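You operate a simulated robot arm through the tools that you are given. There is no shell and no other tool. Be economical: measure what you need, move in short steps, check, and stop when the job is done.

You are at the controls of a simulated robot arm. One attempt, no reset.

TASK
Clear the tester: open its lever, sort the bobbin by the counter, put the weight back, reset the counter.
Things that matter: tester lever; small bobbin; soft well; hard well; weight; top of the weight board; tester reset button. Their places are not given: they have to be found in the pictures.

Only the result counts: the job must be done as asked and must still hold three seconds after the hand-in. Knocking over, shifting, dropping, spilling or breaking anything else fails it.

THE ROBOT
A 7-joint arm with a two-finger parallel gripper, fixed in place. Base frame: the origin is at the foot of the arm, x ahead of it, y to its left, z up; the work surface is at about z = 0.83. Lengths are in m, angles in rad, forces in N, time in s.
With the tool pointing down near the work surface it reaches from about 0.24 to 0.68 m from the base axis. Its first joint turns from -1.152 to 1.152 rad. Payload 2.4 kg.
The tool frame sits at the grasp point between the pads (the TCP): z along the fingers, y along the line on which they close. The tips reach 0.03 m beyond it. Largest opening 0.094 m; finger width 0.028, thickness 0.01; the body of the gripper, 0.05 by 0.096 m, starts 0.055 m behind the TCP.
Orientation is that of the tool frame in the base frame, as a unit quaternion [x, y, z, w]. With the fingers straight down and closing along the base's y, the tool's x points along the base's -x, its y along +y and its z along -z.

THE INTERFACE
- The arm moves only by the tool play_rows. Its argument "increments" is a list of rows, each a list of 7 numbers: the turn, a rotation vector about the tool's x, y, z in rad, then the shift along the tool's x, y, z in m, then the gripper command, from -1 (fully open) to 1 (shut), values between in proportion. In form: [[wx, wy, wz, x, y, z, jaw], ...]. A call has 1 to 8 rows; each row is the pose to reach, as a shift and turn from the pose commanded when the call began, along the tool's axes at that moment. Rows are played at 5 a second. More than 0.05 m and 0.15 rad between two rows, or a gripper value outside its range, and nothing of the call is played. A pose out of reach is approached as far as the arm can. The call stops where the force on the tool passes 70 N (or 10 N more than at its start, if that is more) or the arm is blocked; 0.2 s more then pass. Each finger travels about 0.153 m/s and halts on what it meets, pressing with about 36 N; the grip force reading is that of the motor and also rises with nothing between the fingers. The clock runs only during rows and for 0.2 s after the last one: add rows that repeat a pose to give the fingers time. It gives the time, the measured TCP pose, the force on the tool (base axes), the opening and the grip force at its end, in the units of the frame above (readings bear some noise), and new pictures: "pictures" is both (left out), scene, wrist or none.
- Cameras (640 x 400 px; columns grow to the right, rows downward): "scene" is fixed at [0.043, 0.4674, 1.4419]; the picture's right is [-0.72, -0.69, 0.00], its down [-0.41, 0.43, -0.80] and it looks along [0.55, -0.58, -0.60] (base axes); focal length 356 px, centre (320, 200). "wrist" rides on the gripper at [-0.037, 0, -0.058] in the tool frame; the picture's right is [0.00, -1.00, 0.00], its down [0.97, 0.00, -0.24] and it looks along [0.24, 0.00, 0.97] (tool axes); focal length 218 px, centre (320, 200).
- point_at(camera, pixels): for up to 12 pixels [column, row] of the newest picture of that camera ("zoom" is the newest enlarged one), the place [x, y, z] in the base frame of the surface seen there, good to about 0.003 m, but the place of the scene camera against the robot may be out by one fixed shift of up to 0.018 m in any direction. It takes no simulated time.
- close_up(camera, box): a new picture of the part [left, top, right, bottom] of that camera's present view, enlarged. It takes no simulated time.
- hand_in(): hands the job in; it is judged then, once.

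Work in short steps. Measure before you move; look again where a grasp or a placing could have gone wrong, and mend it. You have 80 turns and 120 pictures in all, those below and enlarged ones among them. Open the gripper and draw the arm clear of the work before you hand the job in, unless the task says otherwise; then end with one line.

The tools are called after "Request:" by a JSON object that holds its "name" and its "arguments". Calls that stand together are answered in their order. play_rows: Moves the arm, as the interface text tells. Its arguments: {"type":"object","properties":{"increments":{"type":"array"},"pictures":{"type":"string","enum":["both","scene","wrist","none"]}},"required":["increments"]} The other tools are called the same way: point_at (camera, pixels) gives the place of the surface under pixels of a picture; close_up (camera, box) takes an enlarged picture of a part of a camera's view; hand_in () hands the job in.

At the start:

```text
time: 0.0
position: [0.4131, -0.0587, 1.1197]
tool_rot: [0.0, 1.0, 0.0, 0.0]
contact_force: [-0.5, 0.2, -0.1]
opening: 0.0938
gripper_force: 0.1
```

scene: 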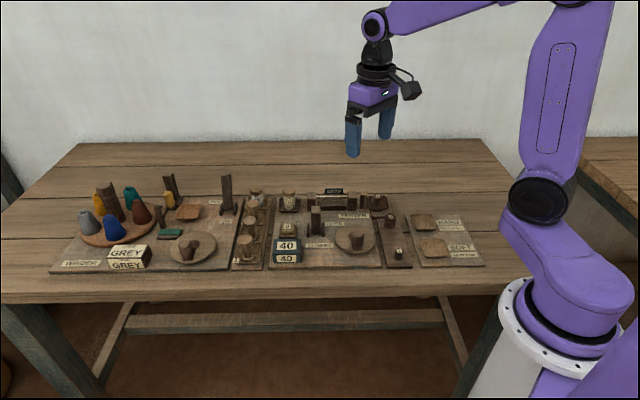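
wrist: 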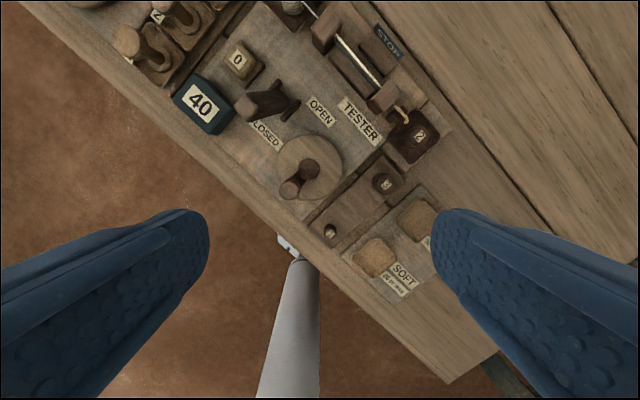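

The overview shows the tester board in the middle (scene columns 270-480). I enlarge it in both cameras.

Request:
{"name": "close_up", "arguments": {"camera": "scene", "box": [230, 170, 390, 275]}}

Request:
{"name": "close_up", "arguments": {"camera": "scene", "box": [340, 180, 490, 275]}}

Request:
{"name": "close_up", "arguments": {"camera": "wrist", "box": [100, 0, 450, 220]}}

Request:
{"name": "close_up", "arguments": {"camera": "wrist", "box": [280, 120, 460, 310]}}

```text
3.81 times, centred on (310, 222) of scene
```

zoom: 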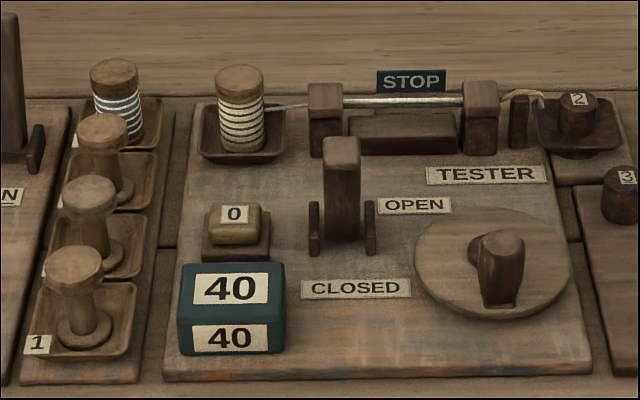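

```text
4.21 times, centred on (415, 228) of scene
```

zoom: 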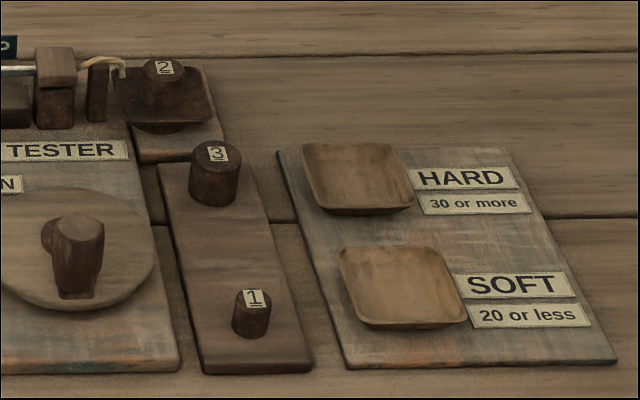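

```text
1.82 times, centred on (275, 110) of wrist
```

zoom: 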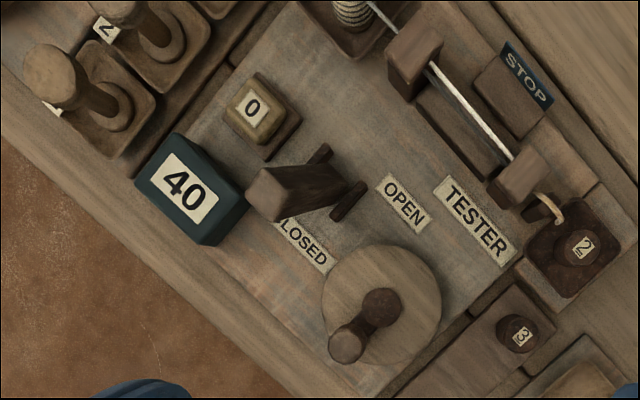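

```text
2.11 times, centred on (370, 215) of wrist
```

zoom: 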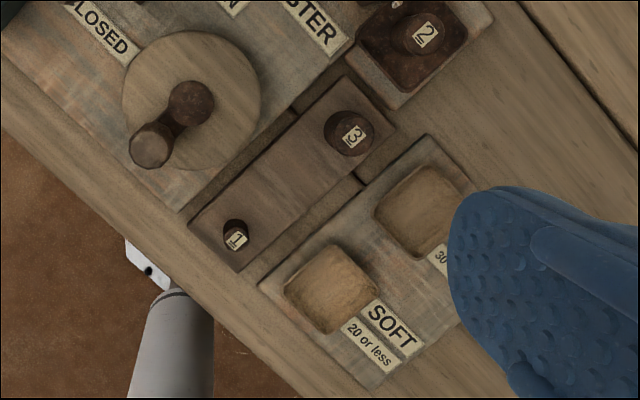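

I measure the tester parts in the wrist view (no fixed shift) and check them in the scene view.

Request:
{"name": "point_at", "arguments": {"camera": "wrist", "pixels": [[245, 104], [284, 101], [275, 85], [292, 109], [238, 59], [202, 103], [309, 168], [290, 190], [294, 6], [418, 136], [386, 184], [331, 234]]}}

Request:
{"name": "point_at", "arguments": {"camera": "wrist", "pixels": [[375, 257], [418, 221], [360, 210], [345, 222], [318, 104], [265, 134], [320, 30], [380, 98], [410, 108], [340, 165], [230, 90], [358, 190]]}}

Request:
{"name": "point_at", "arguments": {"camera": "scene", "pixels": [[315, 207], [315, 214], [316, 230], [288, 226], [290, 190], [290, 200], [375, 196], [391, 217], [399, 251], [423, 220], [434, 246], [357, 237]]}}

```text
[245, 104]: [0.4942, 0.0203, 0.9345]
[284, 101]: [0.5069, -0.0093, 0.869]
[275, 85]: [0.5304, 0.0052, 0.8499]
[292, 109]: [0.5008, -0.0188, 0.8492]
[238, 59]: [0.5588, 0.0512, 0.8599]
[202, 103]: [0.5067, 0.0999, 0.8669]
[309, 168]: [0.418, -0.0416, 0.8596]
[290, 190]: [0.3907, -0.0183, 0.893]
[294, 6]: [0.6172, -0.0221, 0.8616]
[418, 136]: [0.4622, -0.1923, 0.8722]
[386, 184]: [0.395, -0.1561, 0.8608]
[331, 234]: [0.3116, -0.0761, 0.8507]
```

```text
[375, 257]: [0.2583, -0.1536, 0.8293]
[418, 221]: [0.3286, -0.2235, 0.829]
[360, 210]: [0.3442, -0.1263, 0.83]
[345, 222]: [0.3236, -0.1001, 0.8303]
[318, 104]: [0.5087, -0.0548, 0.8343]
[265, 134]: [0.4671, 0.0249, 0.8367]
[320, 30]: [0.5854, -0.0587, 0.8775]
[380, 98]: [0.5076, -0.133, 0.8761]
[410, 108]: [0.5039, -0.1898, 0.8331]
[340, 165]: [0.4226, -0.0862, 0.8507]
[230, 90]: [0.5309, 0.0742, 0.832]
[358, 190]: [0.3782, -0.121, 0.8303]
```

```text
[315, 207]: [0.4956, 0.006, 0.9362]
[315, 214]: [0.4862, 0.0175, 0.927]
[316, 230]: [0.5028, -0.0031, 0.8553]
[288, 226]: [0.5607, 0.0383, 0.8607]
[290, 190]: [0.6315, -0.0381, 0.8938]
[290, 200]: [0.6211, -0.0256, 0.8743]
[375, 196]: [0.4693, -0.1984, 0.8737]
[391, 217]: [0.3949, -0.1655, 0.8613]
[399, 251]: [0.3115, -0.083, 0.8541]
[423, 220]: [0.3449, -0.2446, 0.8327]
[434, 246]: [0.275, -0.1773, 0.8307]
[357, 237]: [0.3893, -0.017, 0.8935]
```

The lever top is near (0.493, 0.012, 0.936) and the pivot near (0.515, -0.007), so it leans to CLOSED, toward the front. The counter reads 40, so the bobbin in the tester cup goes to HARD. I turn the tool so its y runs front to back and hover in front of the lever with the fingers shut.

Request:
{"name": "play_rows", "arguments": {"increments": [[0, 0, -0.13, -0.008, 0.017, 0.015, 1], [0, 0, -0.26, -0.016, 0.034, 0.03, 1], [0, 0, -0.39, -0.024, 0.051, 0.045, 1], [0, 0, -0.52, -0.032, 0.068, 0.06, 1], [0, 0, -0.65, -0.04, 0.086, 0.075, 1], [0, 0, -0.764, -0.047, 0.104, 0.09, 1], [0, 0, -0.764, -0.047, 0.104, 0.09, 1]]}}

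```text
time: 1.6
position: [0.4609, 0.0451, 1.0303]
tool_rot: [-0.373, 0.928, 0.0, -0.001]
contact_force: [-0.2, 0.1, 0.1]
opening: 0.0
gripper_force: 32.8
```

scene: 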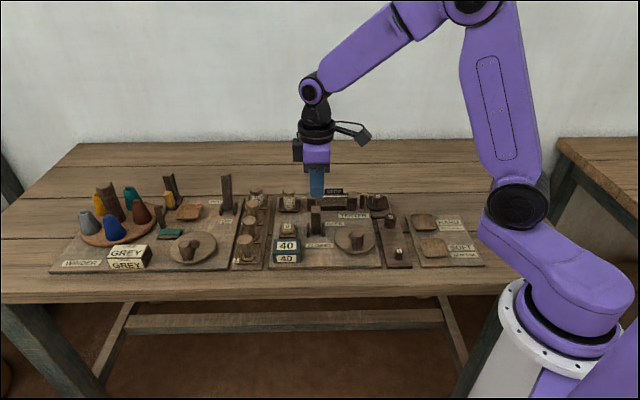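
wrist: 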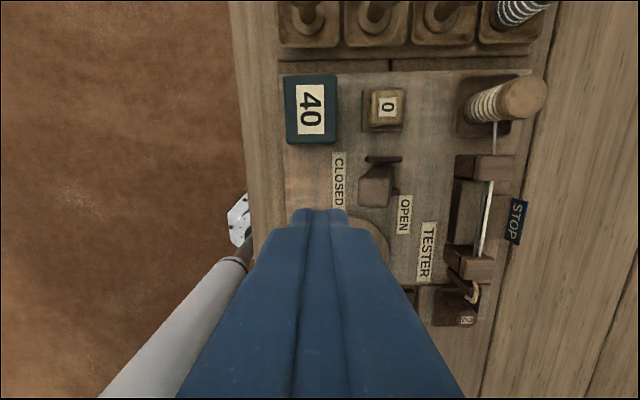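

Tool y now points to the front. I measure the lever again here.

Request:
{"name": "close_up", "arguments": {"camera": "wrist", "box": [270, 50, 550, 225]}}

Request:
{"name": "point_at", "arguments": {"camera": "wrist", "pixels": [[362, 171], [389, 170], [362, 202], [388, 204], [376, 187], [385, 160], [393, 185], [515, 100], [480, 105], [387, 107], [461, 322], [470, 125]]}}

```text
2.29 times, centred on (410, 138) of wrist
```

zoom: 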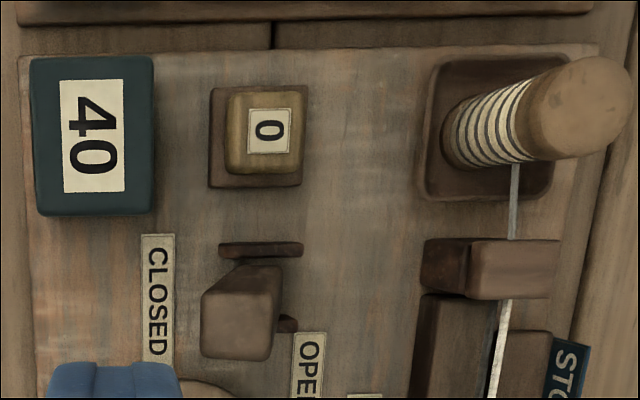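

```text
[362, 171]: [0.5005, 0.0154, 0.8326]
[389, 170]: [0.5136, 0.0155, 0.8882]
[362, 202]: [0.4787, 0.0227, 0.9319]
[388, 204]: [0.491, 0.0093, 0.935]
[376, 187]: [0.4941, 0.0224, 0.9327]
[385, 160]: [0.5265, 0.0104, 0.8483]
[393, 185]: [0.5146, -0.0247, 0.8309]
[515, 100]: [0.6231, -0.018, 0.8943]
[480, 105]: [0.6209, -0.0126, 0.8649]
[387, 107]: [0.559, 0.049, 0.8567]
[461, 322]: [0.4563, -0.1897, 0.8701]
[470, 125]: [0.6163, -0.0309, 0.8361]
```

Lever top is centred at about (0.489, 0.016, 0.934). The shut fingers are in line with it, 4 cm to the front. I go down to TCP z 0.93 and push back.

Request:
{"name": "play_rows", "arguments": {"increments": [[0, 0, 0, 0, 0, 0.05, 1], [0, 0, 0, 0, 0, 0.1, 1], [0, 0, 0, 0, -0.02, 0.1, 1], [0, 0, 0, 0, -0.035, 0.1, 1], [0, 0, 0, 0, -0.05, 0.1, 1], [0, 0, 0, 0, -0.065, 0.1, 1], [0, 0, 0, 0, -0.08, 0.1, 1], [0, 0, 0, 0, -0.08, 0.1, 1]]}}

```text
time: 3.4
position: [0.5117, -0.0076, 0.9298]
tool_rot: [-0.375, 0.927, 0.003, -0.008]
contact_force: [-35.2, 33.0, 24.5]
opening: 0.0
gripper_force: 33.1
```

scene: 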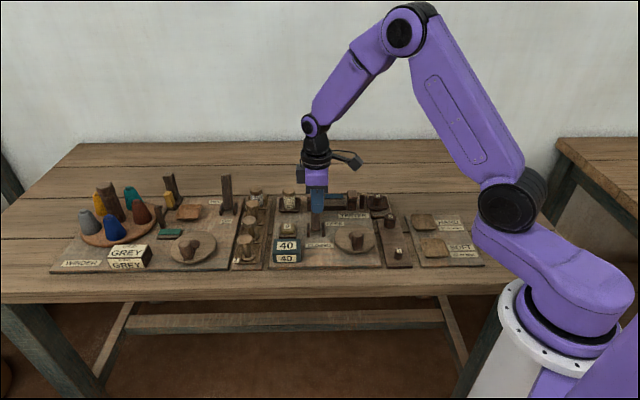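
wrist: 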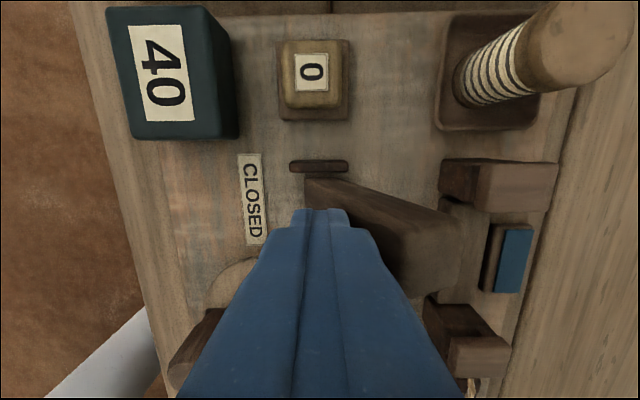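

The push ended at 54 N with the lever leaning far back, and the STOP flag has moved. I back off and lift to check.

Request:
{"name": "play_rows", "arguments": {"increments": [[0, 0, 0, 0, 0.02, 0, 1], [0, 0, 0, 0, 0.04, -0.04, 1], [0, 0, 0, -0.02, 0.05, -0.08, 1], [0, 0, 0, -0.04, 0.05, -0.12, 1], [0, 0, 0, -0.04, 0.05, -0.12, 1]]}}

Request:
{"name": "close_up", "arguments": {"camera": "scene", "box": [230, 170, 390, 275]}}

```text
time: 4.6
position: [0.5082, 0.0496, 1.0508]
tool_rot: [-0.372, 0.928, 0.001, 0.0]
contact_force: [-0.6, 0.3, -0.2]
opening: 0.0002
gripper_force: 33.3
```

scene: 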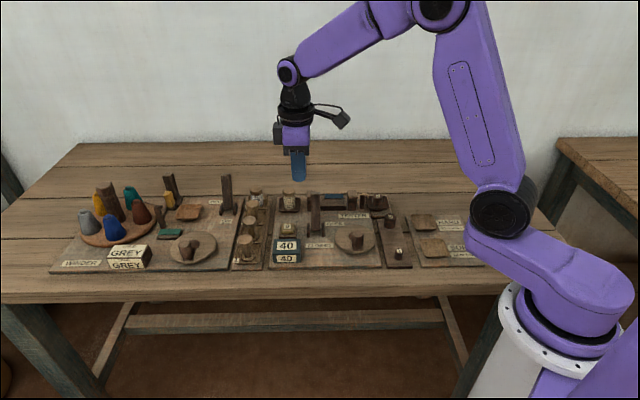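
wrist: 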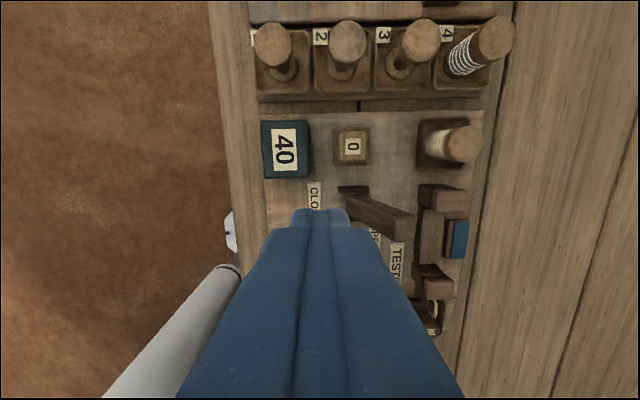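

```text
3.81 times, centred on (310, 222) of scene
```

zoom: 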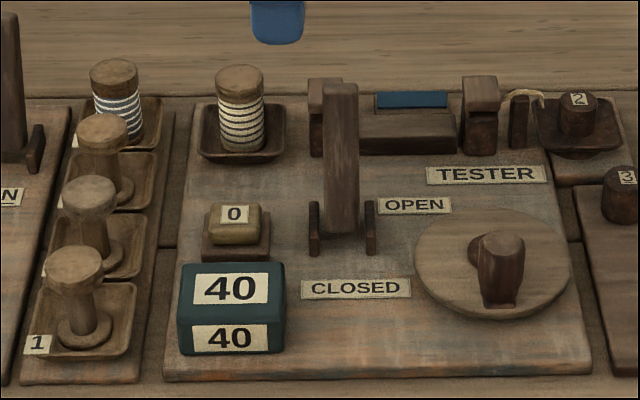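

The lever is open, the thread is out and the STOP flag is down. I measure the tester bobbin next, its top near wrist (466,143), and the wells.

Request:
{"name": "close_up", "arguments": {"camera": "wrist", "box": [400, 90, 500, 190]}}

Request:
{"name": "point_at", "arguments": {"camera": "wrist", "pixels": [[466, 143], [472, 130], [472, 155], [480, 142], [452, 143], [436, 142], [422, 125], [422, 160], [472, 112], [448, 188], [430, 188], [500, 38]]}}

Request:
{"name": "point_at", "arguments": {"camera": "scene", "pixels": [[289, 186], [289, 189], [284, 189], [294, 189], [289, 191], [289, 197], [289, 207], [275, 212], [302, 211], [289, 212]]}}

```text
4.00 times, centred on (450, 140) of wrist
```

zoom: 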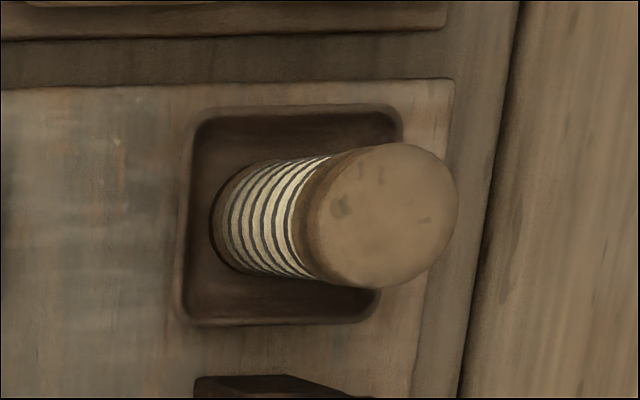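

```text
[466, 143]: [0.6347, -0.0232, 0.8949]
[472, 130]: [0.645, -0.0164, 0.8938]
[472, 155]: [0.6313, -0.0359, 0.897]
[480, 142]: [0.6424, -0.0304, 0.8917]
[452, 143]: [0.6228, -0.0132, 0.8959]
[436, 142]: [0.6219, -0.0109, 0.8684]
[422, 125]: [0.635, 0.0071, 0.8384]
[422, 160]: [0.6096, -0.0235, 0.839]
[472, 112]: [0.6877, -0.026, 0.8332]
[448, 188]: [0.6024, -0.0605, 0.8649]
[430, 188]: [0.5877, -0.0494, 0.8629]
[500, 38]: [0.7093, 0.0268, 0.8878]
```

```text
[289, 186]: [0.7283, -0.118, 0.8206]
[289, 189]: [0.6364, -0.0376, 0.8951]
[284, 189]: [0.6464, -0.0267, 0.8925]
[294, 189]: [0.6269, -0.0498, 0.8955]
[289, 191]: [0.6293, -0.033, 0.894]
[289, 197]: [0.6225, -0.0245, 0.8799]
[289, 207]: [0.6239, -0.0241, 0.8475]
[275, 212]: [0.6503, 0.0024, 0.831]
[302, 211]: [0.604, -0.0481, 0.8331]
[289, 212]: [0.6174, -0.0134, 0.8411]
```

The bobbin's top is at about (0.6345, -0.024, 0.895) and about 0.032 wide; its cup rim is at 0.84. I hover over it with the jaws open and look.

Request:
{"name": "play_rows", "arguments": {"increments": [[0, 0, 0, -0.01, -0.035, 0, -1], [0, 0, 0, -0.02, -0.07, 0, -1], [0, 0, 0, -0.03, -0.105, 0, -1], [0, 0, 0, -0.04, -0.14, 0, -1], [0, 0, 0, -0.04, -0.14, 0.04, -1], [0, 0, 0, -0.04, -0.14, 0.05, -1], [0, 0, 0, -0.04, -0.14, 0.05, -1]]}}

```text
time: 6.2
position: [0.6357, -0.0235, 1.0011]
tool_rot: [-0.373, 0.928, 0.0, -0.001]
contact_force: [-0.1, 0.1, -0.2]
opening: 0.0937
gripper_force: 0.0
```

scene: 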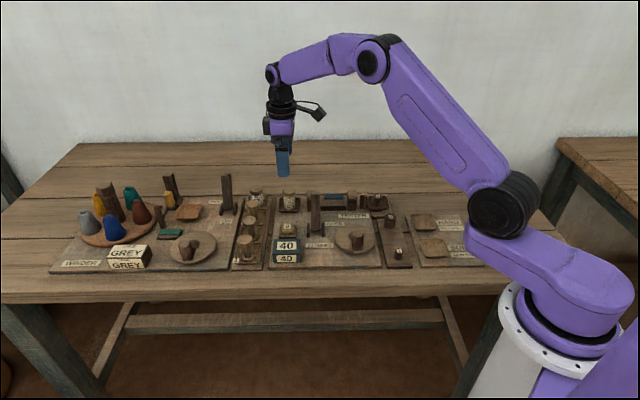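
wrist: 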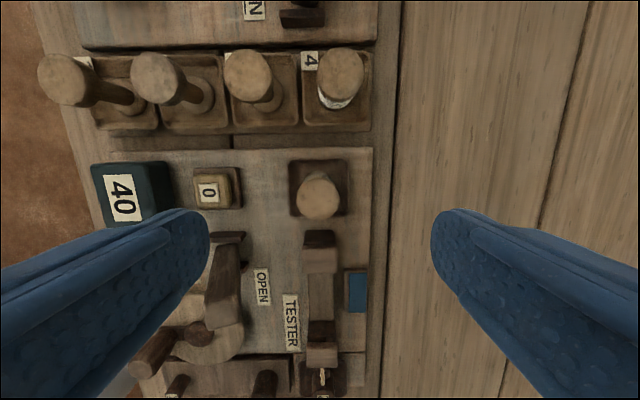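

The bobbin top is centred between the fingers at (318,196). I check the lever's clearance to the front finger and the exact bobbin edges.

Request:
{"name": "point_at", "arguments": {"camera": "wrist", "pixels": [[222, 285], [235, 300], [212, 320], [228, 240], [318, 197], [318, 177], [318, 217], [298, 197], [338, 197], [292, 165], [292, 212], [318, 240]]}}

```text
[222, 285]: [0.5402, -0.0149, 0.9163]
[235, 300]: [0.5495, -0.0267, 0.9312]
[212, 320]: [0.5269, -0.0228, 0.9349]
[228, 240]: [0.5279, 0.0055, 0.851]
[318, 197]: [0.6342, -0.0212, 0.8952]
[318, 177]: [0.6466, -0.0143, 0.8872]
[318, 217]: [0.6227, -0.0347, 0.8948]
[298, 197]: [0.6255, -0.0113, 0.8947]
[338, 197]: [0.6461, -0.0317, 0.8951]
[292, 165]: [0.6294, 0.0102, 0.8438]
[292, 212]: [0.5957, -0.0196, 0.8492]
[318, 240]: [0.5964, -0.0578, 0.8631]
```

All clear. I go down to TCP z 0.878 and close on the bobbin.

Request:
{"name": "play_rows", "arguments": {"increments": [[0, 0, 0, 0, 0, 0.045, -1], [0, 0, 0, 0, 0, 0.09, -1], [0, 0, 0, 0, 0, 0.123, -1], [0, 0, 0, 0, 0, 0.123, 0], [0, 0, 0, 0, 0, 0.123, 1], [0, 0, 0, 0, 0, 0.123, 1], [0, 0, 0, 0, 0, 0.123, 1]], "pictures": "wrist"}}

```text
time: 7.8
position: [0.6362, -0.0227, 0.8792]
tool_rot: [-0.374, 0.927, 0.0, -0.001]
contact_force: [-4.9, 2.0, -2.1]
opening: 0.0618
gripper_force: 45.4
```

wrist: 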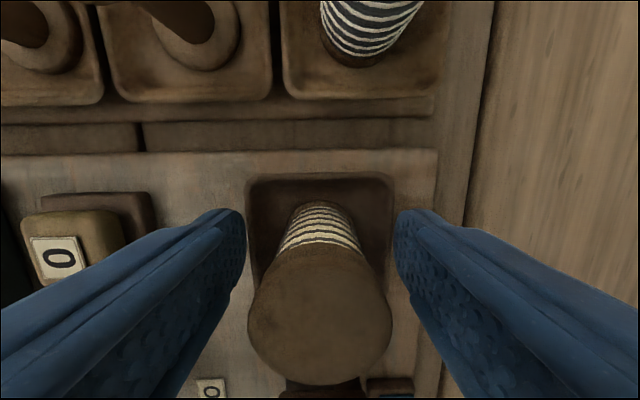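

The jaws halted at 0.062: the tips are on the cup's rim. I open, rise 1 cm and close again.

Request:
{"name": "play_rows", "arguments": {"increments": [[0, 0, 0, 0, 0, 0, -1], [0, 0, 0, 0, 0, 0, -1], [0, 0, 0, 0, 0, -0.01, -1], [0, 0, 0, 0, 0, -0.01, 0], [0, 0, 0, 0, 0, -0.01, 1], [0, 0, 0, 0, 0, -0.01, 1], [0, 0, 0, 0, 0, -0.01, 1]], "pictures": "wrist"}}

```text
time: 9.4
position: [0.6371, -0.0238, 0.8885]
tool_rot: [-0.372, 0.928, 0.0, -0.001]
contact_force: [-0.3, -0.6, 2.5]
opening: 0.0334
gripper_force: 36.1
```

wrist: 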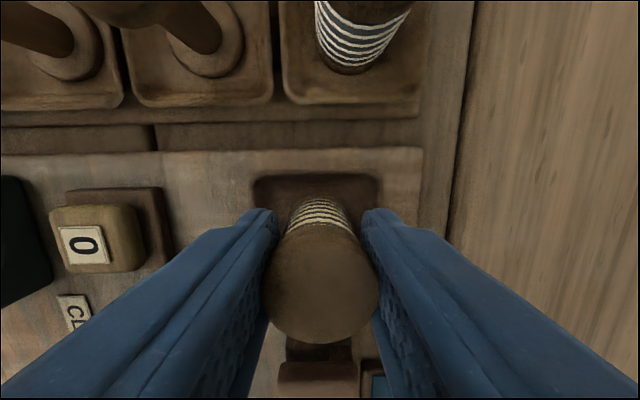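

Gripped at 0.033, the flange width. I lift straight up and look.

Request:
{"name": "play_rows", "arguments": {"increments": [[0, 0, 0, 0, 0, -0.03, 1], [0, 0, 0, 0, 0, -0.07, 1], [0, 0, 0, 0, 0, -0.11, 1], [0, 0, 0, 0, 0, -0.13, 1], [0, 0, 0, 0, 0, -0.13, 1]]}}

Request:
{"name": "close_up", "arguments": {"camera": "scene", "box": [230, 130, 390, 235]}}

```text
time: 10.6
position: [0.6378, -0.0204, 1.0178]
tool_rot: [-0.373, 0.928, 0.0, 0.0]
contact_force: [-0.1, 0.1, 0.2]
opening: 0.0329
gripper_force: 35.6
```

scene: 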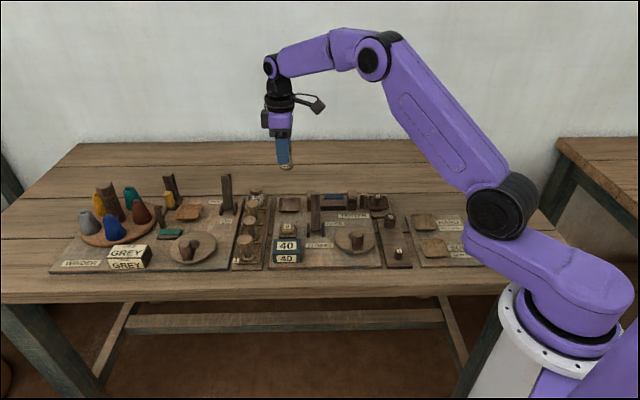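
wrist: 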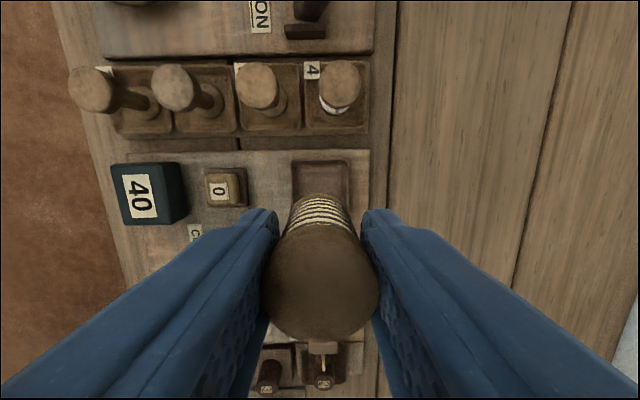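

```text
3.81 times, centred on (310, 182) of scene
```

zoom: 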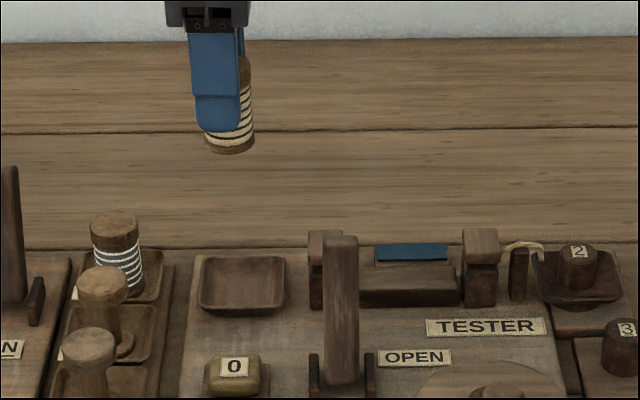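

The bobbin is up and leans a little. I measure the HARD well's corners in the scene, with weights 1 and 3 as references for the fixed shift.

Request:
{"name": "close_up", "arguments": {"camera": "scene", "box": [380, 190, 490, 270]}}

Request:
{"name": "point_at", "arguments": {"camera": "scene", "pixels": [[411, 215], [433, 215], [436, 229], [415, 230], [424, 221], [420, 248], [434, 238], [391, 216], [399, 250], [376, 196]]}}

```text
5.00 times, centred on (435, 230) of scene
```

zoom: 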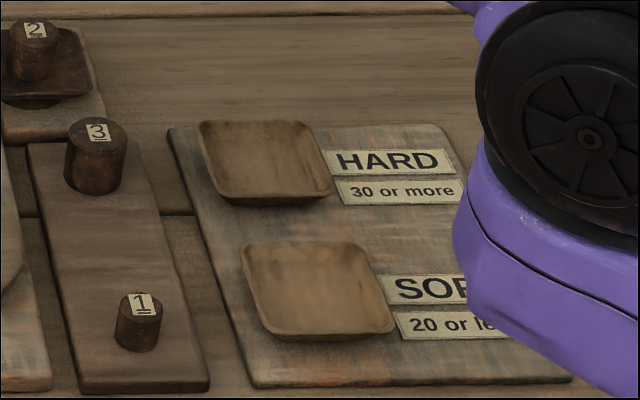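

```text
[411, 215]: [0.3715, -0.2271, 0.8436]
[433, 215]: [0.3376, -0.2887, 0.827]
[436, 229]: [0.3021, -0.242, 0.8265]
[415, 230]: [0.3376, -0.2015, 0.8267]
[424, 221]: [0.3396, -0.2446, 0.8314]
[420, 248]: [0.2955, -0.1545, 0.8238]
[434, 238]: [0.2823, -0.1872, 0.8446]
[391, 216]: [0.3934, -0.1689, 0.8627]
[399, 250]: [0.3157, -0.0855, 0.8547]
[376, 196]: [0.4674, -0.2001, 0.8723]
```

The HARD well centre, corrected for the shift, is at about (0.338, -0.234). I carry the bobbin at height to just right of it so the wrist camera can see the well.

Request:
{"name": "play_rows", "arguments": {"increments": [[0, 0, 0, 0.048, 0.006, -0.01, 1], [0, 0, 0, 0.097, 0.013, -0.01, 1], [0, 0, 0, 0.146, 0.02, -0.01, 1], [0, 0, 0, 0.195, 0.026, -0.01, 1], [0, 0, 0, 0.244, 0.033, -0.01, 1], [0, 0, 0, 0.293, 0.04, -0.01, 1], [0, 0, 0, 0.342, 0.047, -0.01, 1], [0, 0, 0, 0.39, 0.053, -0.01, 1]]}}

```text
time: 12.4
position: [0.3193, -0.2548, 1.0253]
tool_rot: [-0.373, 0.928, 0.0, 0.0]
contact_force: [0.4, -0.4, 0.3]
opening: 0.0333
gripper_force: 36.0
```

scene: 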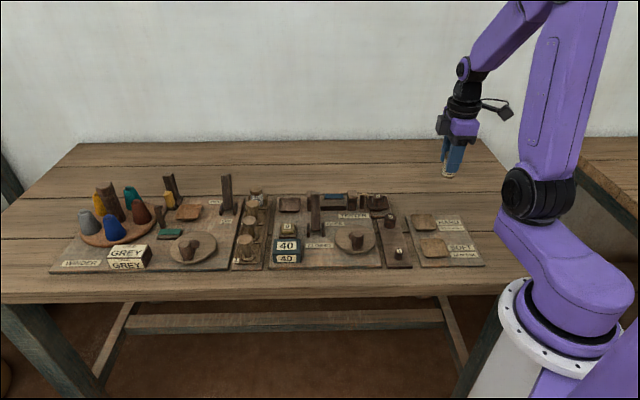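
wrist: 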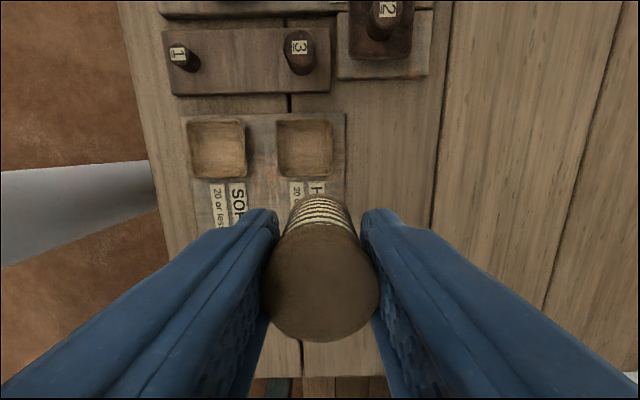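

The wells are in view: HARD is the right one, about (276-333, 121-174). I measure it and the weight board together.

Request:
{"name": "point_at", "arguments": {"camera": "wrist", "pixels": [[280, 125], [328, 125], [280, 170], [328, 170], [304, 148], [276, 148], [332, 148], [304, 120], [304, 174], [240, 65], [210, 55], [265, 75]]}}

Request:
{"name": "close_up", "arguments": {"camera": "wrist", "box": [150, 0, 450, 200]}}

Request:
{"name": "close_up", "arguments": {"camera": "scene", "box": [410, 110, 510, 200]}}

```text
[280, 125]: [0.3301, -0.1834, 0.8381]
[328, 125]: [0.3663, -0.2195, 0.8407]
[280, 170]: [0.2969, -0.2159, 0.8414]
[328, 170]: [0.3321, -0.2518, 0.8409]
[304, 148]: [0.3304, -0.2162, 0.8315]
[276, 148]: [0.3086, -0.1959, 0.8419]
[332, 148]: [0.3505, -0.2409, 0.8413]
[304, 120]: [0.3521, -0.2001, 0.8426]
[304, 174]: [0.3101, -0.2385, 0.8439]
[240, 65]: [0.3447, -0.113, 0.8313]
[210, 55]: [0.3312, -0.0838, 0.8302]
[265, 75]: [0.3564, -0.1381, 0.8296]
```

```text
2.00 times, centred on (300, 100) of wrist
```

zoom: 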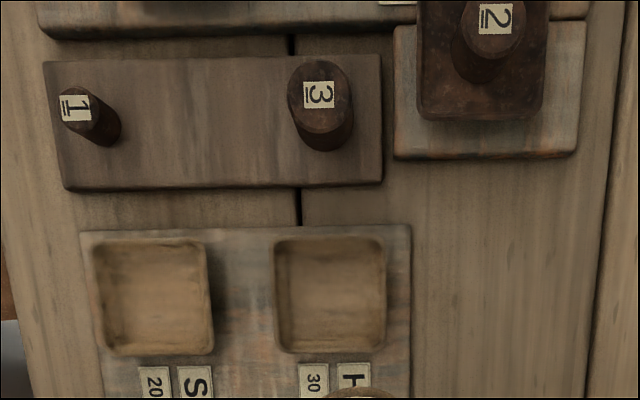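

```text
4.44 times, centred on (460, 155) of scene
```

zoom: 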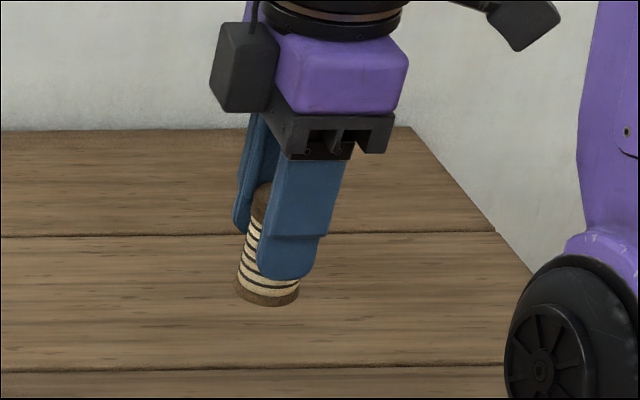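

The HARD well centre is (0.3305, -0.2185), rim 0.842, floor 0.8315. I move over it and go down to TCP z 0.90, keeping the tips above the rim.

Request:
{"name": "play_rows", "arguments": {"increments": [[0, 0, 0, -0.0332, 0.0185, 0, 1], [0, 0, 0, -0.0332, 0.0185, 0.04, 1], [0, 0, 0, -0.0332, 0.0185, 0.08, 1], [0, 0, 0, -0.0332, 0.0185, 0.115, 1], [0, 0, 0, -0.0332, 0.0185, 0.125, 1], [0, 0, 0, -0.0332, 0.0185, 0.125, 1]]}}

Request:
{"name": "close_up", "arguments": {"camera": "scene", "box": [380, 170, 490, 260]}}

```text
time: 13.8
position: [0.331, -0.2171, 0.9039]
tool_rot: [-0.372, 0.928, 0.0, 0.0]
contact_force: [-0.8, -0.2, -0.2]
opening: 0.0333
gripper_force: 36.3
```

scene: 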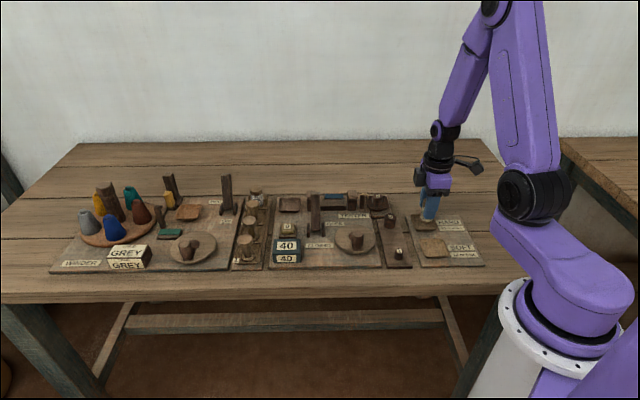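
wrist: 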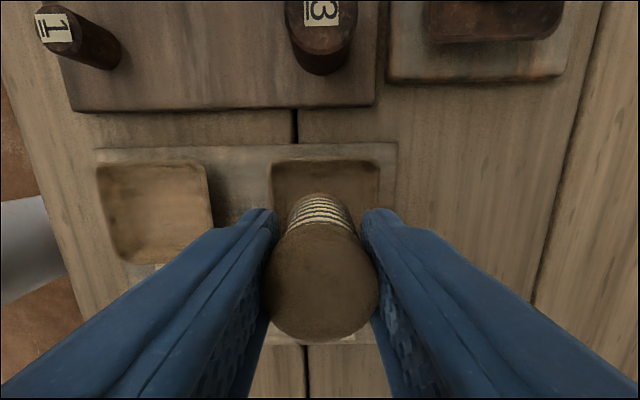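

```text
4.44 times, centred on (435, 215) of scene
```

zoom: 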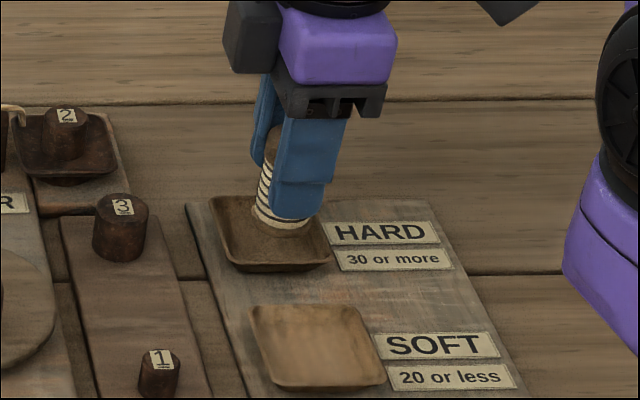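

The bobbin is above the well and centred (well columns 272-380 against 320). I lower gently.

Request:
{"name": "play_rows", "arguments": {"increments": [[0, 0, 0, 0, 0, 0.005, 1], [0, 0, 0, 0, 0, 0.009, 1], [0, 0, 0, 0, 0, 0.013, 1], [0, 0, 0, 0, 0, 0.016, 1], [0, 0, 0, 0, 0, 0.016, 1]], "pictures": "none"}}

Request:
{"name": "close_up", "arguments": {"camera": "scene", "box": [380, 170, 490, 260]}}

```text
time: 15.0
position: [0.3303, -0.217, 0.8863]
tool_rot: [-0.373, 0.928, 0.0, 0.0]
contact_force: [-0.4, -0.2, -0.6]
opening: 0.0328
gripper_force: 36.0
```

```text
4.44 times, centred on (435, 215) of scene
```

zoom: 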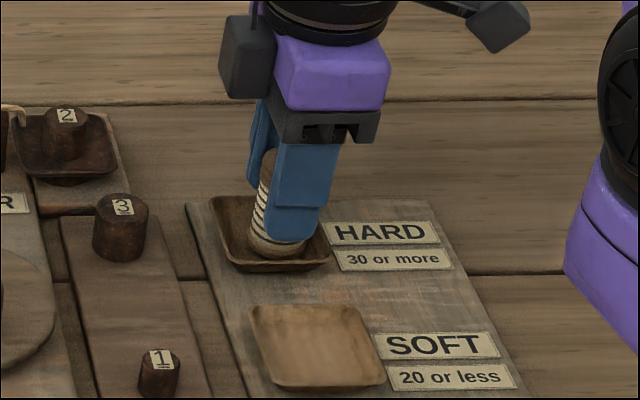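

No contact force yet. I go down a few more millimetres.

Request:
{"name": "play_rows", "arguments": {"increments": [[0, 0, 0, 0, 0, 0.002, 1], [0, 0, 0, 0, 0, 0.004, 1], [0, 0, 0, 0, 0, 0.005, 1], [0, 0, 0, 0, 0, 0.005, 1]], "pictures": "none"}}

```text
time: 16.0
position: [0.3305, -0.2172, 0.8827]
tool_rot: [-0.373, 0.928, -0.001, 0.0]
contact_force: [-5.5, 1.0, 31.1]
opening: 0.0328
gripper_force: 34.9
```

Contact, 31 N upward: the bobbin is on the well floor. I ease up 1 mm, open, and rise.

Request:
{"name": "play_rows", "arguments": {"increments": [[0, 0, 0, 0, 0, -0.0015, 1], [0, 0, 0, 0, 0, -0.0015, 0], [0, 0, 0, 0, 0, -0.0015, -1], [0, 0, 0, 0, 0, -0.0015, -1], [0, 0, 0, 0, 0, -0.04, -1], [0, 0, 0, 0, 0, -0.085, -1], [0, 0, 0, 0, 0, -0.13, -1], [0, 0, 0, 0, 0, -0.13, -1]]}}

Request:
{"name": "close_up", "arguments": {"camera": "scene", "box": [350, 170, 490, 260]}}

```text
time: 17.8
position: [0.3289, -0.2169, 1.0114]
tool_rot: [-0.373, 0.928, 0.0, 0.0]
contact_force: [1.1, -0.4, -1.1]
opening: 0.0942
gripper_force: 0.0
```

scene: 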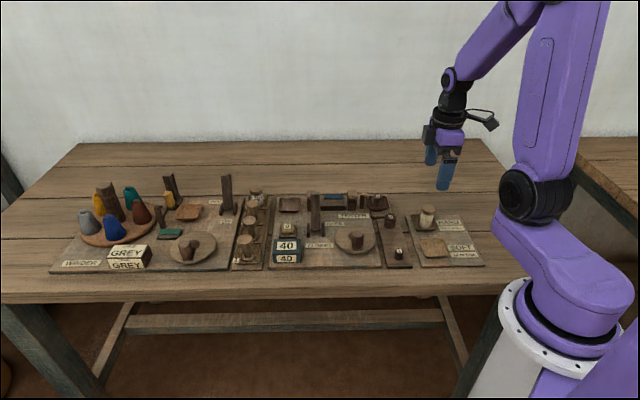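
wrist: 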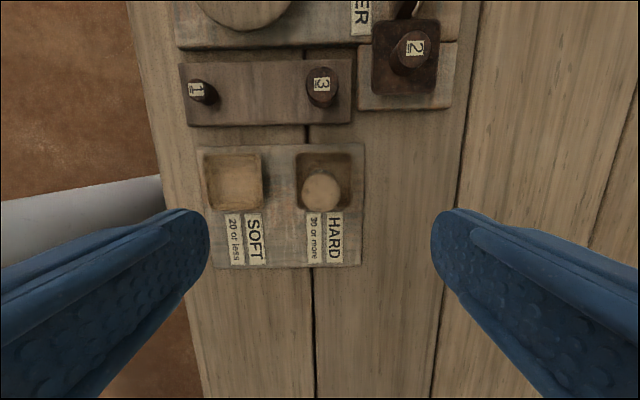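

```text
4.44 times, centred on (420, 215) of scene
```

zoom: 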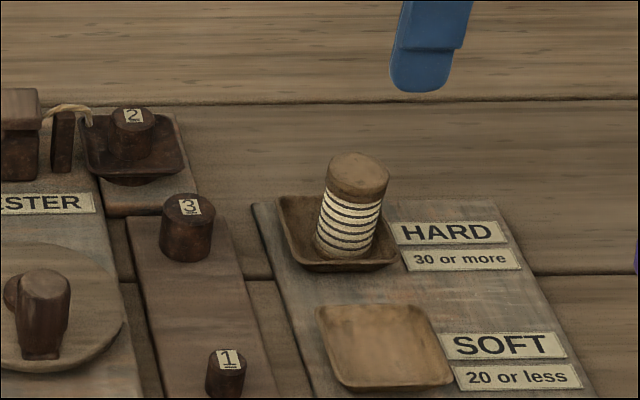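

The bobbin stands in the HARD well. I check whether its top is level, and measure weight 2 and the board.

Request:
{"name": "close_up", "arguments": {"camera": "wrist", "box": [170, 0, 470, 220]}}

Request:
{"name": "point_at", "arguments": {"camera": "wrist", "pixels": [[321, 178], [321, 206], [308, 192], [335, 192], [321, 192], [415, 38], [415, 60], [403, 50], [427, 50], [415, 50], [322, 82], [197, 90]]}}

Request:
{"name": "point_at", "arguments": {"camera": "wrist", "pixels": [[376, 28], [434, 22], [436, 85], [376, 90], [185, 68], [350, 62], [350, 118], [190, 122], [260, 95], [410, 80], [395, 75], [425, 75]]}}

```text
1.82 times, centred on (320, 110) of wrist
```

zoom: 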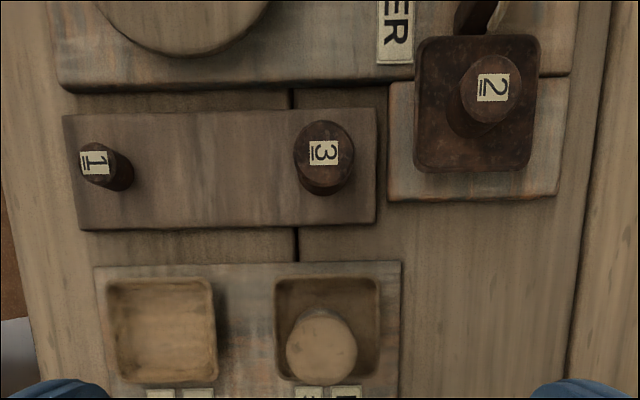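

```text
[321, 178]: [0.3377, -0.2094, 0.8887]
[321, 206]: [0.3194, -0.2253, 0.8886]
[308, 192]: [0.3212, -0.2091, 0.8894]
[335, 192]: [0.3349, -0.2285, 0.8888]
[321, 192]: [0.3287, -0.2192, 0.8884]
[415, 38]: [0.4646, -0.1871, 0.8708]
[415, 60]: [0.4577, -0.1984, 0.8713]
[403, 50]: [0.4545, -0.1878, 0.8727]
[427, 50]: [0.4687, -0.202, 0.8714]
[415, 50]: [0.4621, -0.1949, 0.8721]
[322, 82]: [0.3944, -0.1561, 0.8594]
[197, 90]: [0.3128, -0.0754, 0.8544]
```

```text
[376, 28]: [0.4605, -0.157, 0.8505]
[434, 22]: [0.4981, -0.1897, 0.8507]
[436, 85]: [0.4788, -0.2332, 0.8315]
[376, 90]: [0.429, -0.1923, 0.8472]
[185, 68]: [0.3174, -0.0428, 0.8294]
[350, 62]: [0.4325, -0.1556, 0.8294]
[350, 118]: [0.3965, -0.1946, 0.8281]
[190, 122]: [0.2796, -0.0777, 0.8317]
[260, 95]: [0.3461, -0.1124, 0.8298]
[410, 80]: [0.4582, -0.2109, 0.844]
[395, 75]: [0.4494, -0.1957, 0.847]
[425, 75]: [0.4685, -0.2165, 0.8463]
```

The bobbin's top is level at 0.889. Weight 2's top is at (0.462, -0.195, 0.872), and its pan rim is at 0.851. I hover above it.

Request:
{"name": "play_rows", "arguments": {"increments": [[0, 0, 0, -0.028, -0.019, 0, -1], [0, 0, 0, -0.056, -0.038, 0, -1], [0, 0, 0, -0.084, -0.057, 0, -1], [0, 0, 0, -0.1114, -0.0764, 0, -1], [0, 0, 0, -0.1114, -0.0764, 0.04, -1], [0, 0, 0, -0.1114, -0.0764, 0.04, -1]]}}

Request:
{"name": "close_up", "arguments": {"camera": "scene", "box": [330, 160, 430, 230]}}

Request:
{"name": "close_up", "arguments": {"camera": "wrist", "box": [210, 100, 430, 300]}}

```text
time: 19.2
position: [0.4626, -0.194, 0.9702]
tool_rot: [-0.373, 0.928, 0.0, 0.0]
contact_force: [-0.8, -0.3, 0.8]
opening: 0.0938
gripper_force: 0.0
```

scene: 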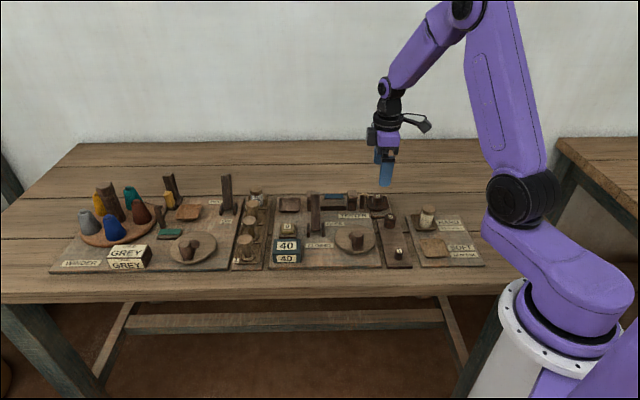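
wrist: 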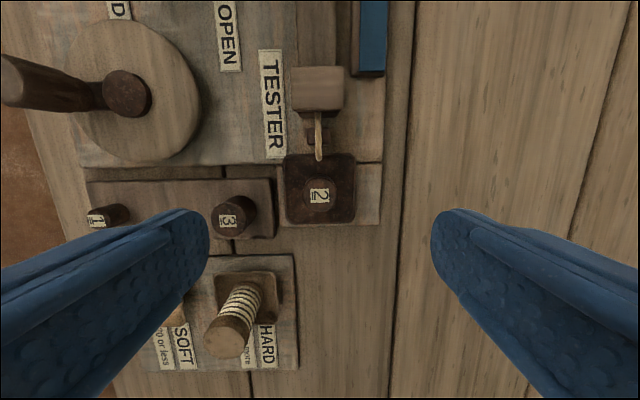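

```text
5.71 times, centred on (380, 195) of scene
```

zoom: 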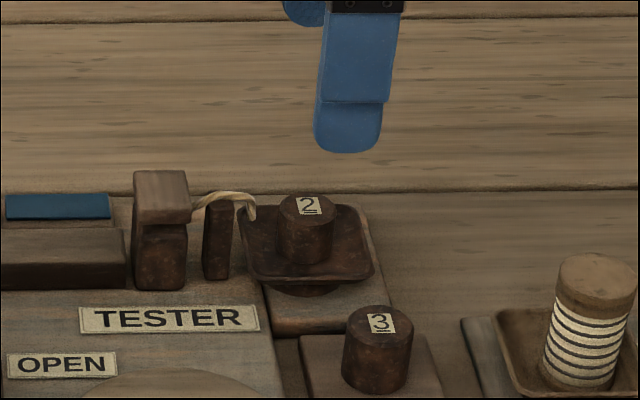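

```text
2.00 times, centred on (320, 200) of wrist
```

zoom: 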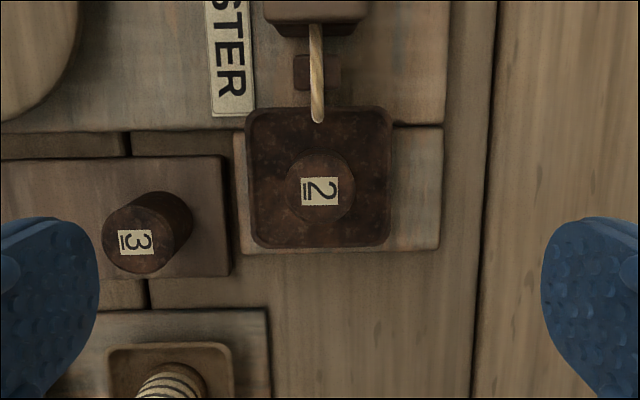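

Weight 2 is centred at (319,195) and the thread end stays on the pan's left side. I use a part opening of 0.07 to keep clear of weight 3 and go down to TCP z 0.887, tips just over the rim.

Request:
{"name": "play_rows", "arguments": {"increments": [[0, 0, 0, 0, 0, 0.02, -0.49], [0, 0, 0, 0, 0, 0.05, -0.49], [0, 0, 0, 0, 0, 0.083, -0.49], [0, 0, 0, 0, 0, 0.083, -0.49], [0, 0, 0, 0, 0, 0.083, 0.2], [0, 0, 0, 0, 0, 0.083, 1], [0, 0, 0, 0, 0, 0.083, 1]]}}

Request:
{"name": "close_up", "arguments": {"camera": "scene", "box": [330, 160, 430, 230]}}

```text
time: 20.8
position: [0.4636, -0.195, 0.888]
tool_rot: [-0.373, 0.928, 0.001, 0.0]
contact_force: [0.7, 0.1, 0.6]
opening: 0.0258
gripper_force: 36.3
```

scene: 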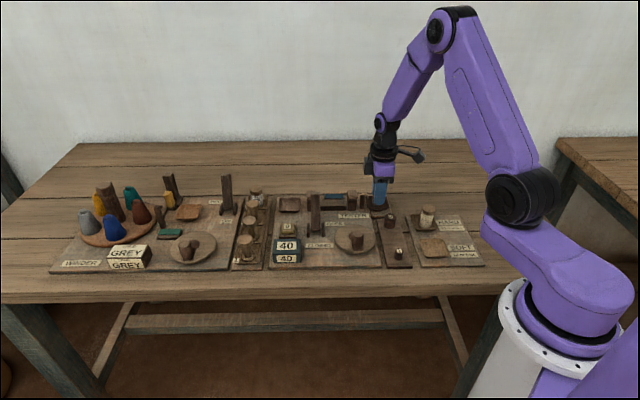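
wrist: 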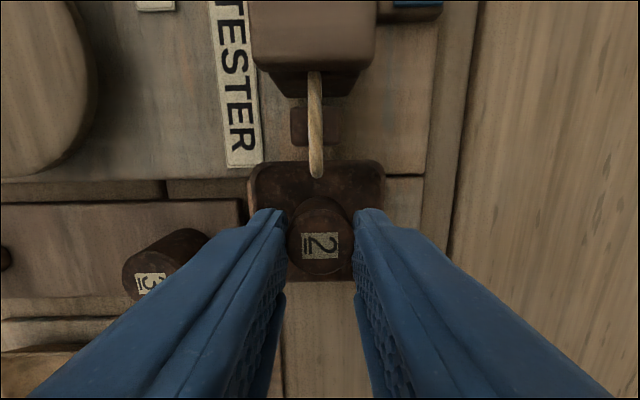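

```text
5.71 times, centred on (380, 195) of scene
```

zoom: 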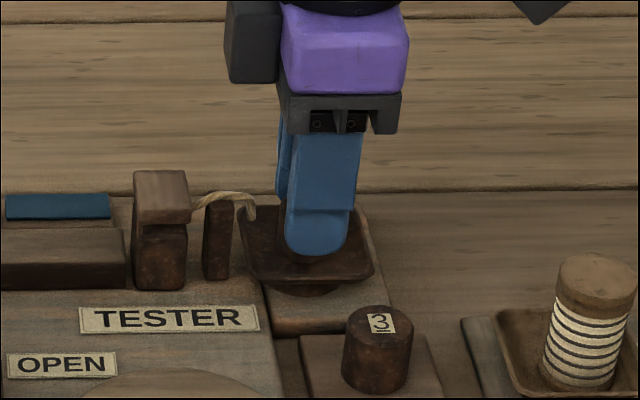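

Gripped at 0.026, with no side force. I lift straight up 9 cm.

Request:
{"name": "play_rows", "arguments": {"increments": [[0, 0, 0, 0, 0, -0.02, 1], [0, 0, 0, 0, 0, -0.05, 1], [0, 0, 0, 0, 0, -0.09, 1], [0, 0, 0, 0, 0, -0.09, 1]]}}

Request:
{"name": "close_up", "arguments": {"camera": "scene", "box": [330, 145, 430, 225]}}

```text
time: 21.8
position: [0.4624, -0.1961, 0.9809]
tool_rot: [-0.373, 0.928, 0.0, 0.0]
contact_force: [1.1, -0.8, -0.7]
opening: 0.0254
gripper_force: 35.9
```

scene: 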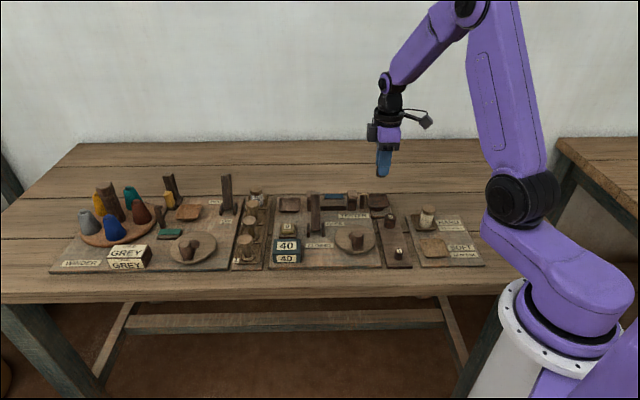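
wrist: 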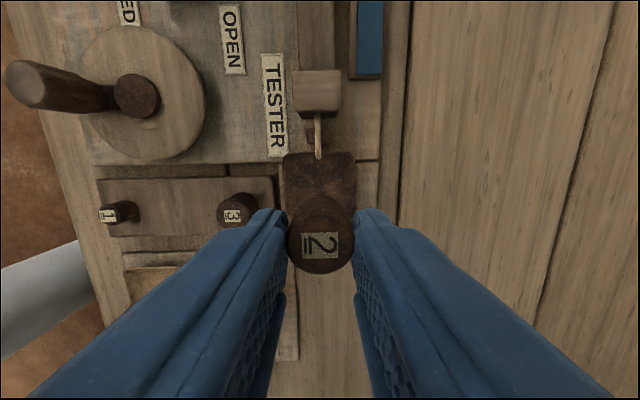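

```text
5.00 times, centred on (380, 185) of scene
```

zoom: 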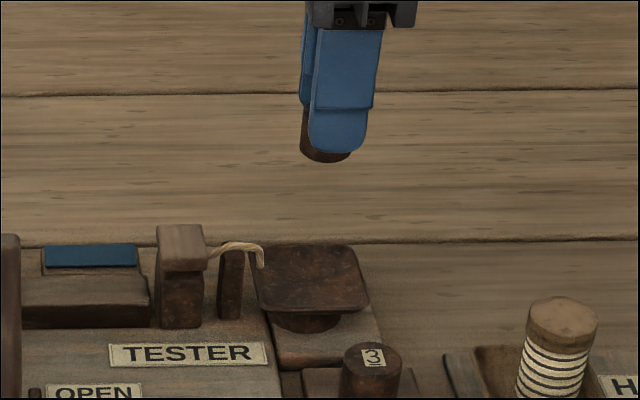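

The weight is up and the pan is empty. I carry it to the middle of the weight board, between 3 and 1, at (0.352, -0.114), and go down to TCP z 0.90.

Request:
{"name": "play_rows", "arguments": {"increments": [[0, 0, 0, 0.006, 0.034, 0, 1], [0, 0, 0, 0.012, 0.068, 0, 1], [0, 0, 0, 0.018, 0.102, 0, 1], [0, 0, 0, 0.0229, 0.1357, 0, 1], [0, 0, 0, 0.0229, 0.1357, 0.04, 1], [0, 0, 0, 0.0229, 0.1357, 0.078, 1], [0, 0, 0, 0.0229, 0.1357, 0.078, 1]]}}

Request:
{"name": "close_up", "arguments": {"camera": "scene", "box": [350, 180, 450, 270]}}

```text
time: 23.4
position: [0.3519, -0.1148, 0.901]
tool_rot: [-0.372, 0.928, 0.0, 0.001]
contact_force: [1.0, -0.4, -0.3]
opening: 0.0254
gripper_force: 36.3
```

scene: 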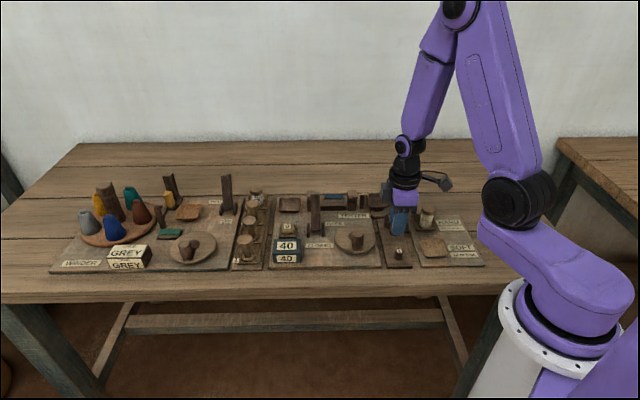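
wrist: 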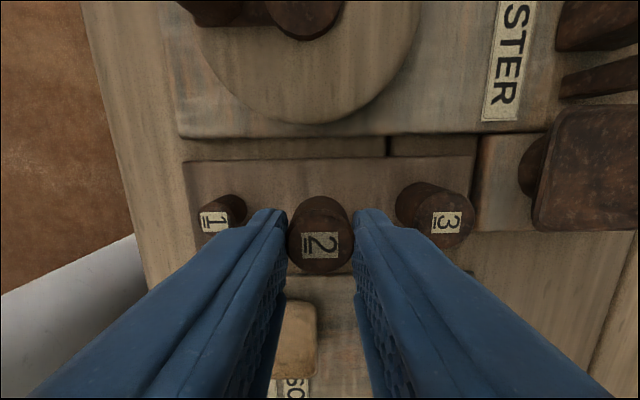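

```text
4.44 times, centred on (400, 225) of scene
```

zoom: 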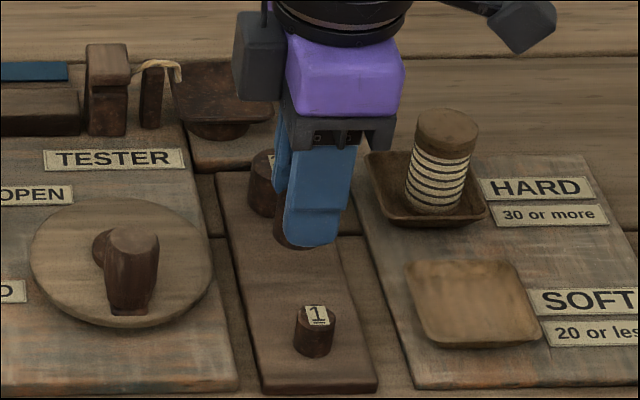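

Weight 2 sits between 1 and 3 with room on both sides. I lower it slowly until it touches.

Request:
{"name": "play_rows", "arguments": {"increments": [[0, 0, 0, 0, 0, 0.01, 1], [0, 0, 0, 0, 0, 0.018, 1], [0, 0, 0, 0, 0, 0.022, 1], [0, 0, 0, 0, 0, 0.025, 1], [0, 0, 0, 0, 0, 0.025, 1]], "pictures": "none"}}

```text
time: 24.6
position: [0.3536, -0.1147, 0.875]
tool_rot: [-0.373, 0.928, 0.0, 0.0]
contact_force: [1.5, 0.1, -1.4]
opening: 0.0256
gripper_force: 35.3
```

No contact yet at 0.875; I go on in millimetre steps.

Request:
{"name": "play_rows", "arguments": {"increments": [[0, 0, 0, 0, 0, 0.002, 1], [0, 0, 0, 0, 0, 0.004, 1], [0, 0, 0, 0, 0, 0.004, 1]], "pictures": "none"}}

```text
time: 25.4
position: [0.3525, -0.1144, 0.8727]
tool_rot: [-0.372, 0.928, 0.0, 0.0]
contact_force: [-2.6, -2.1, 19.8]
opening: 0.0256
gripper_force: 36.0
```

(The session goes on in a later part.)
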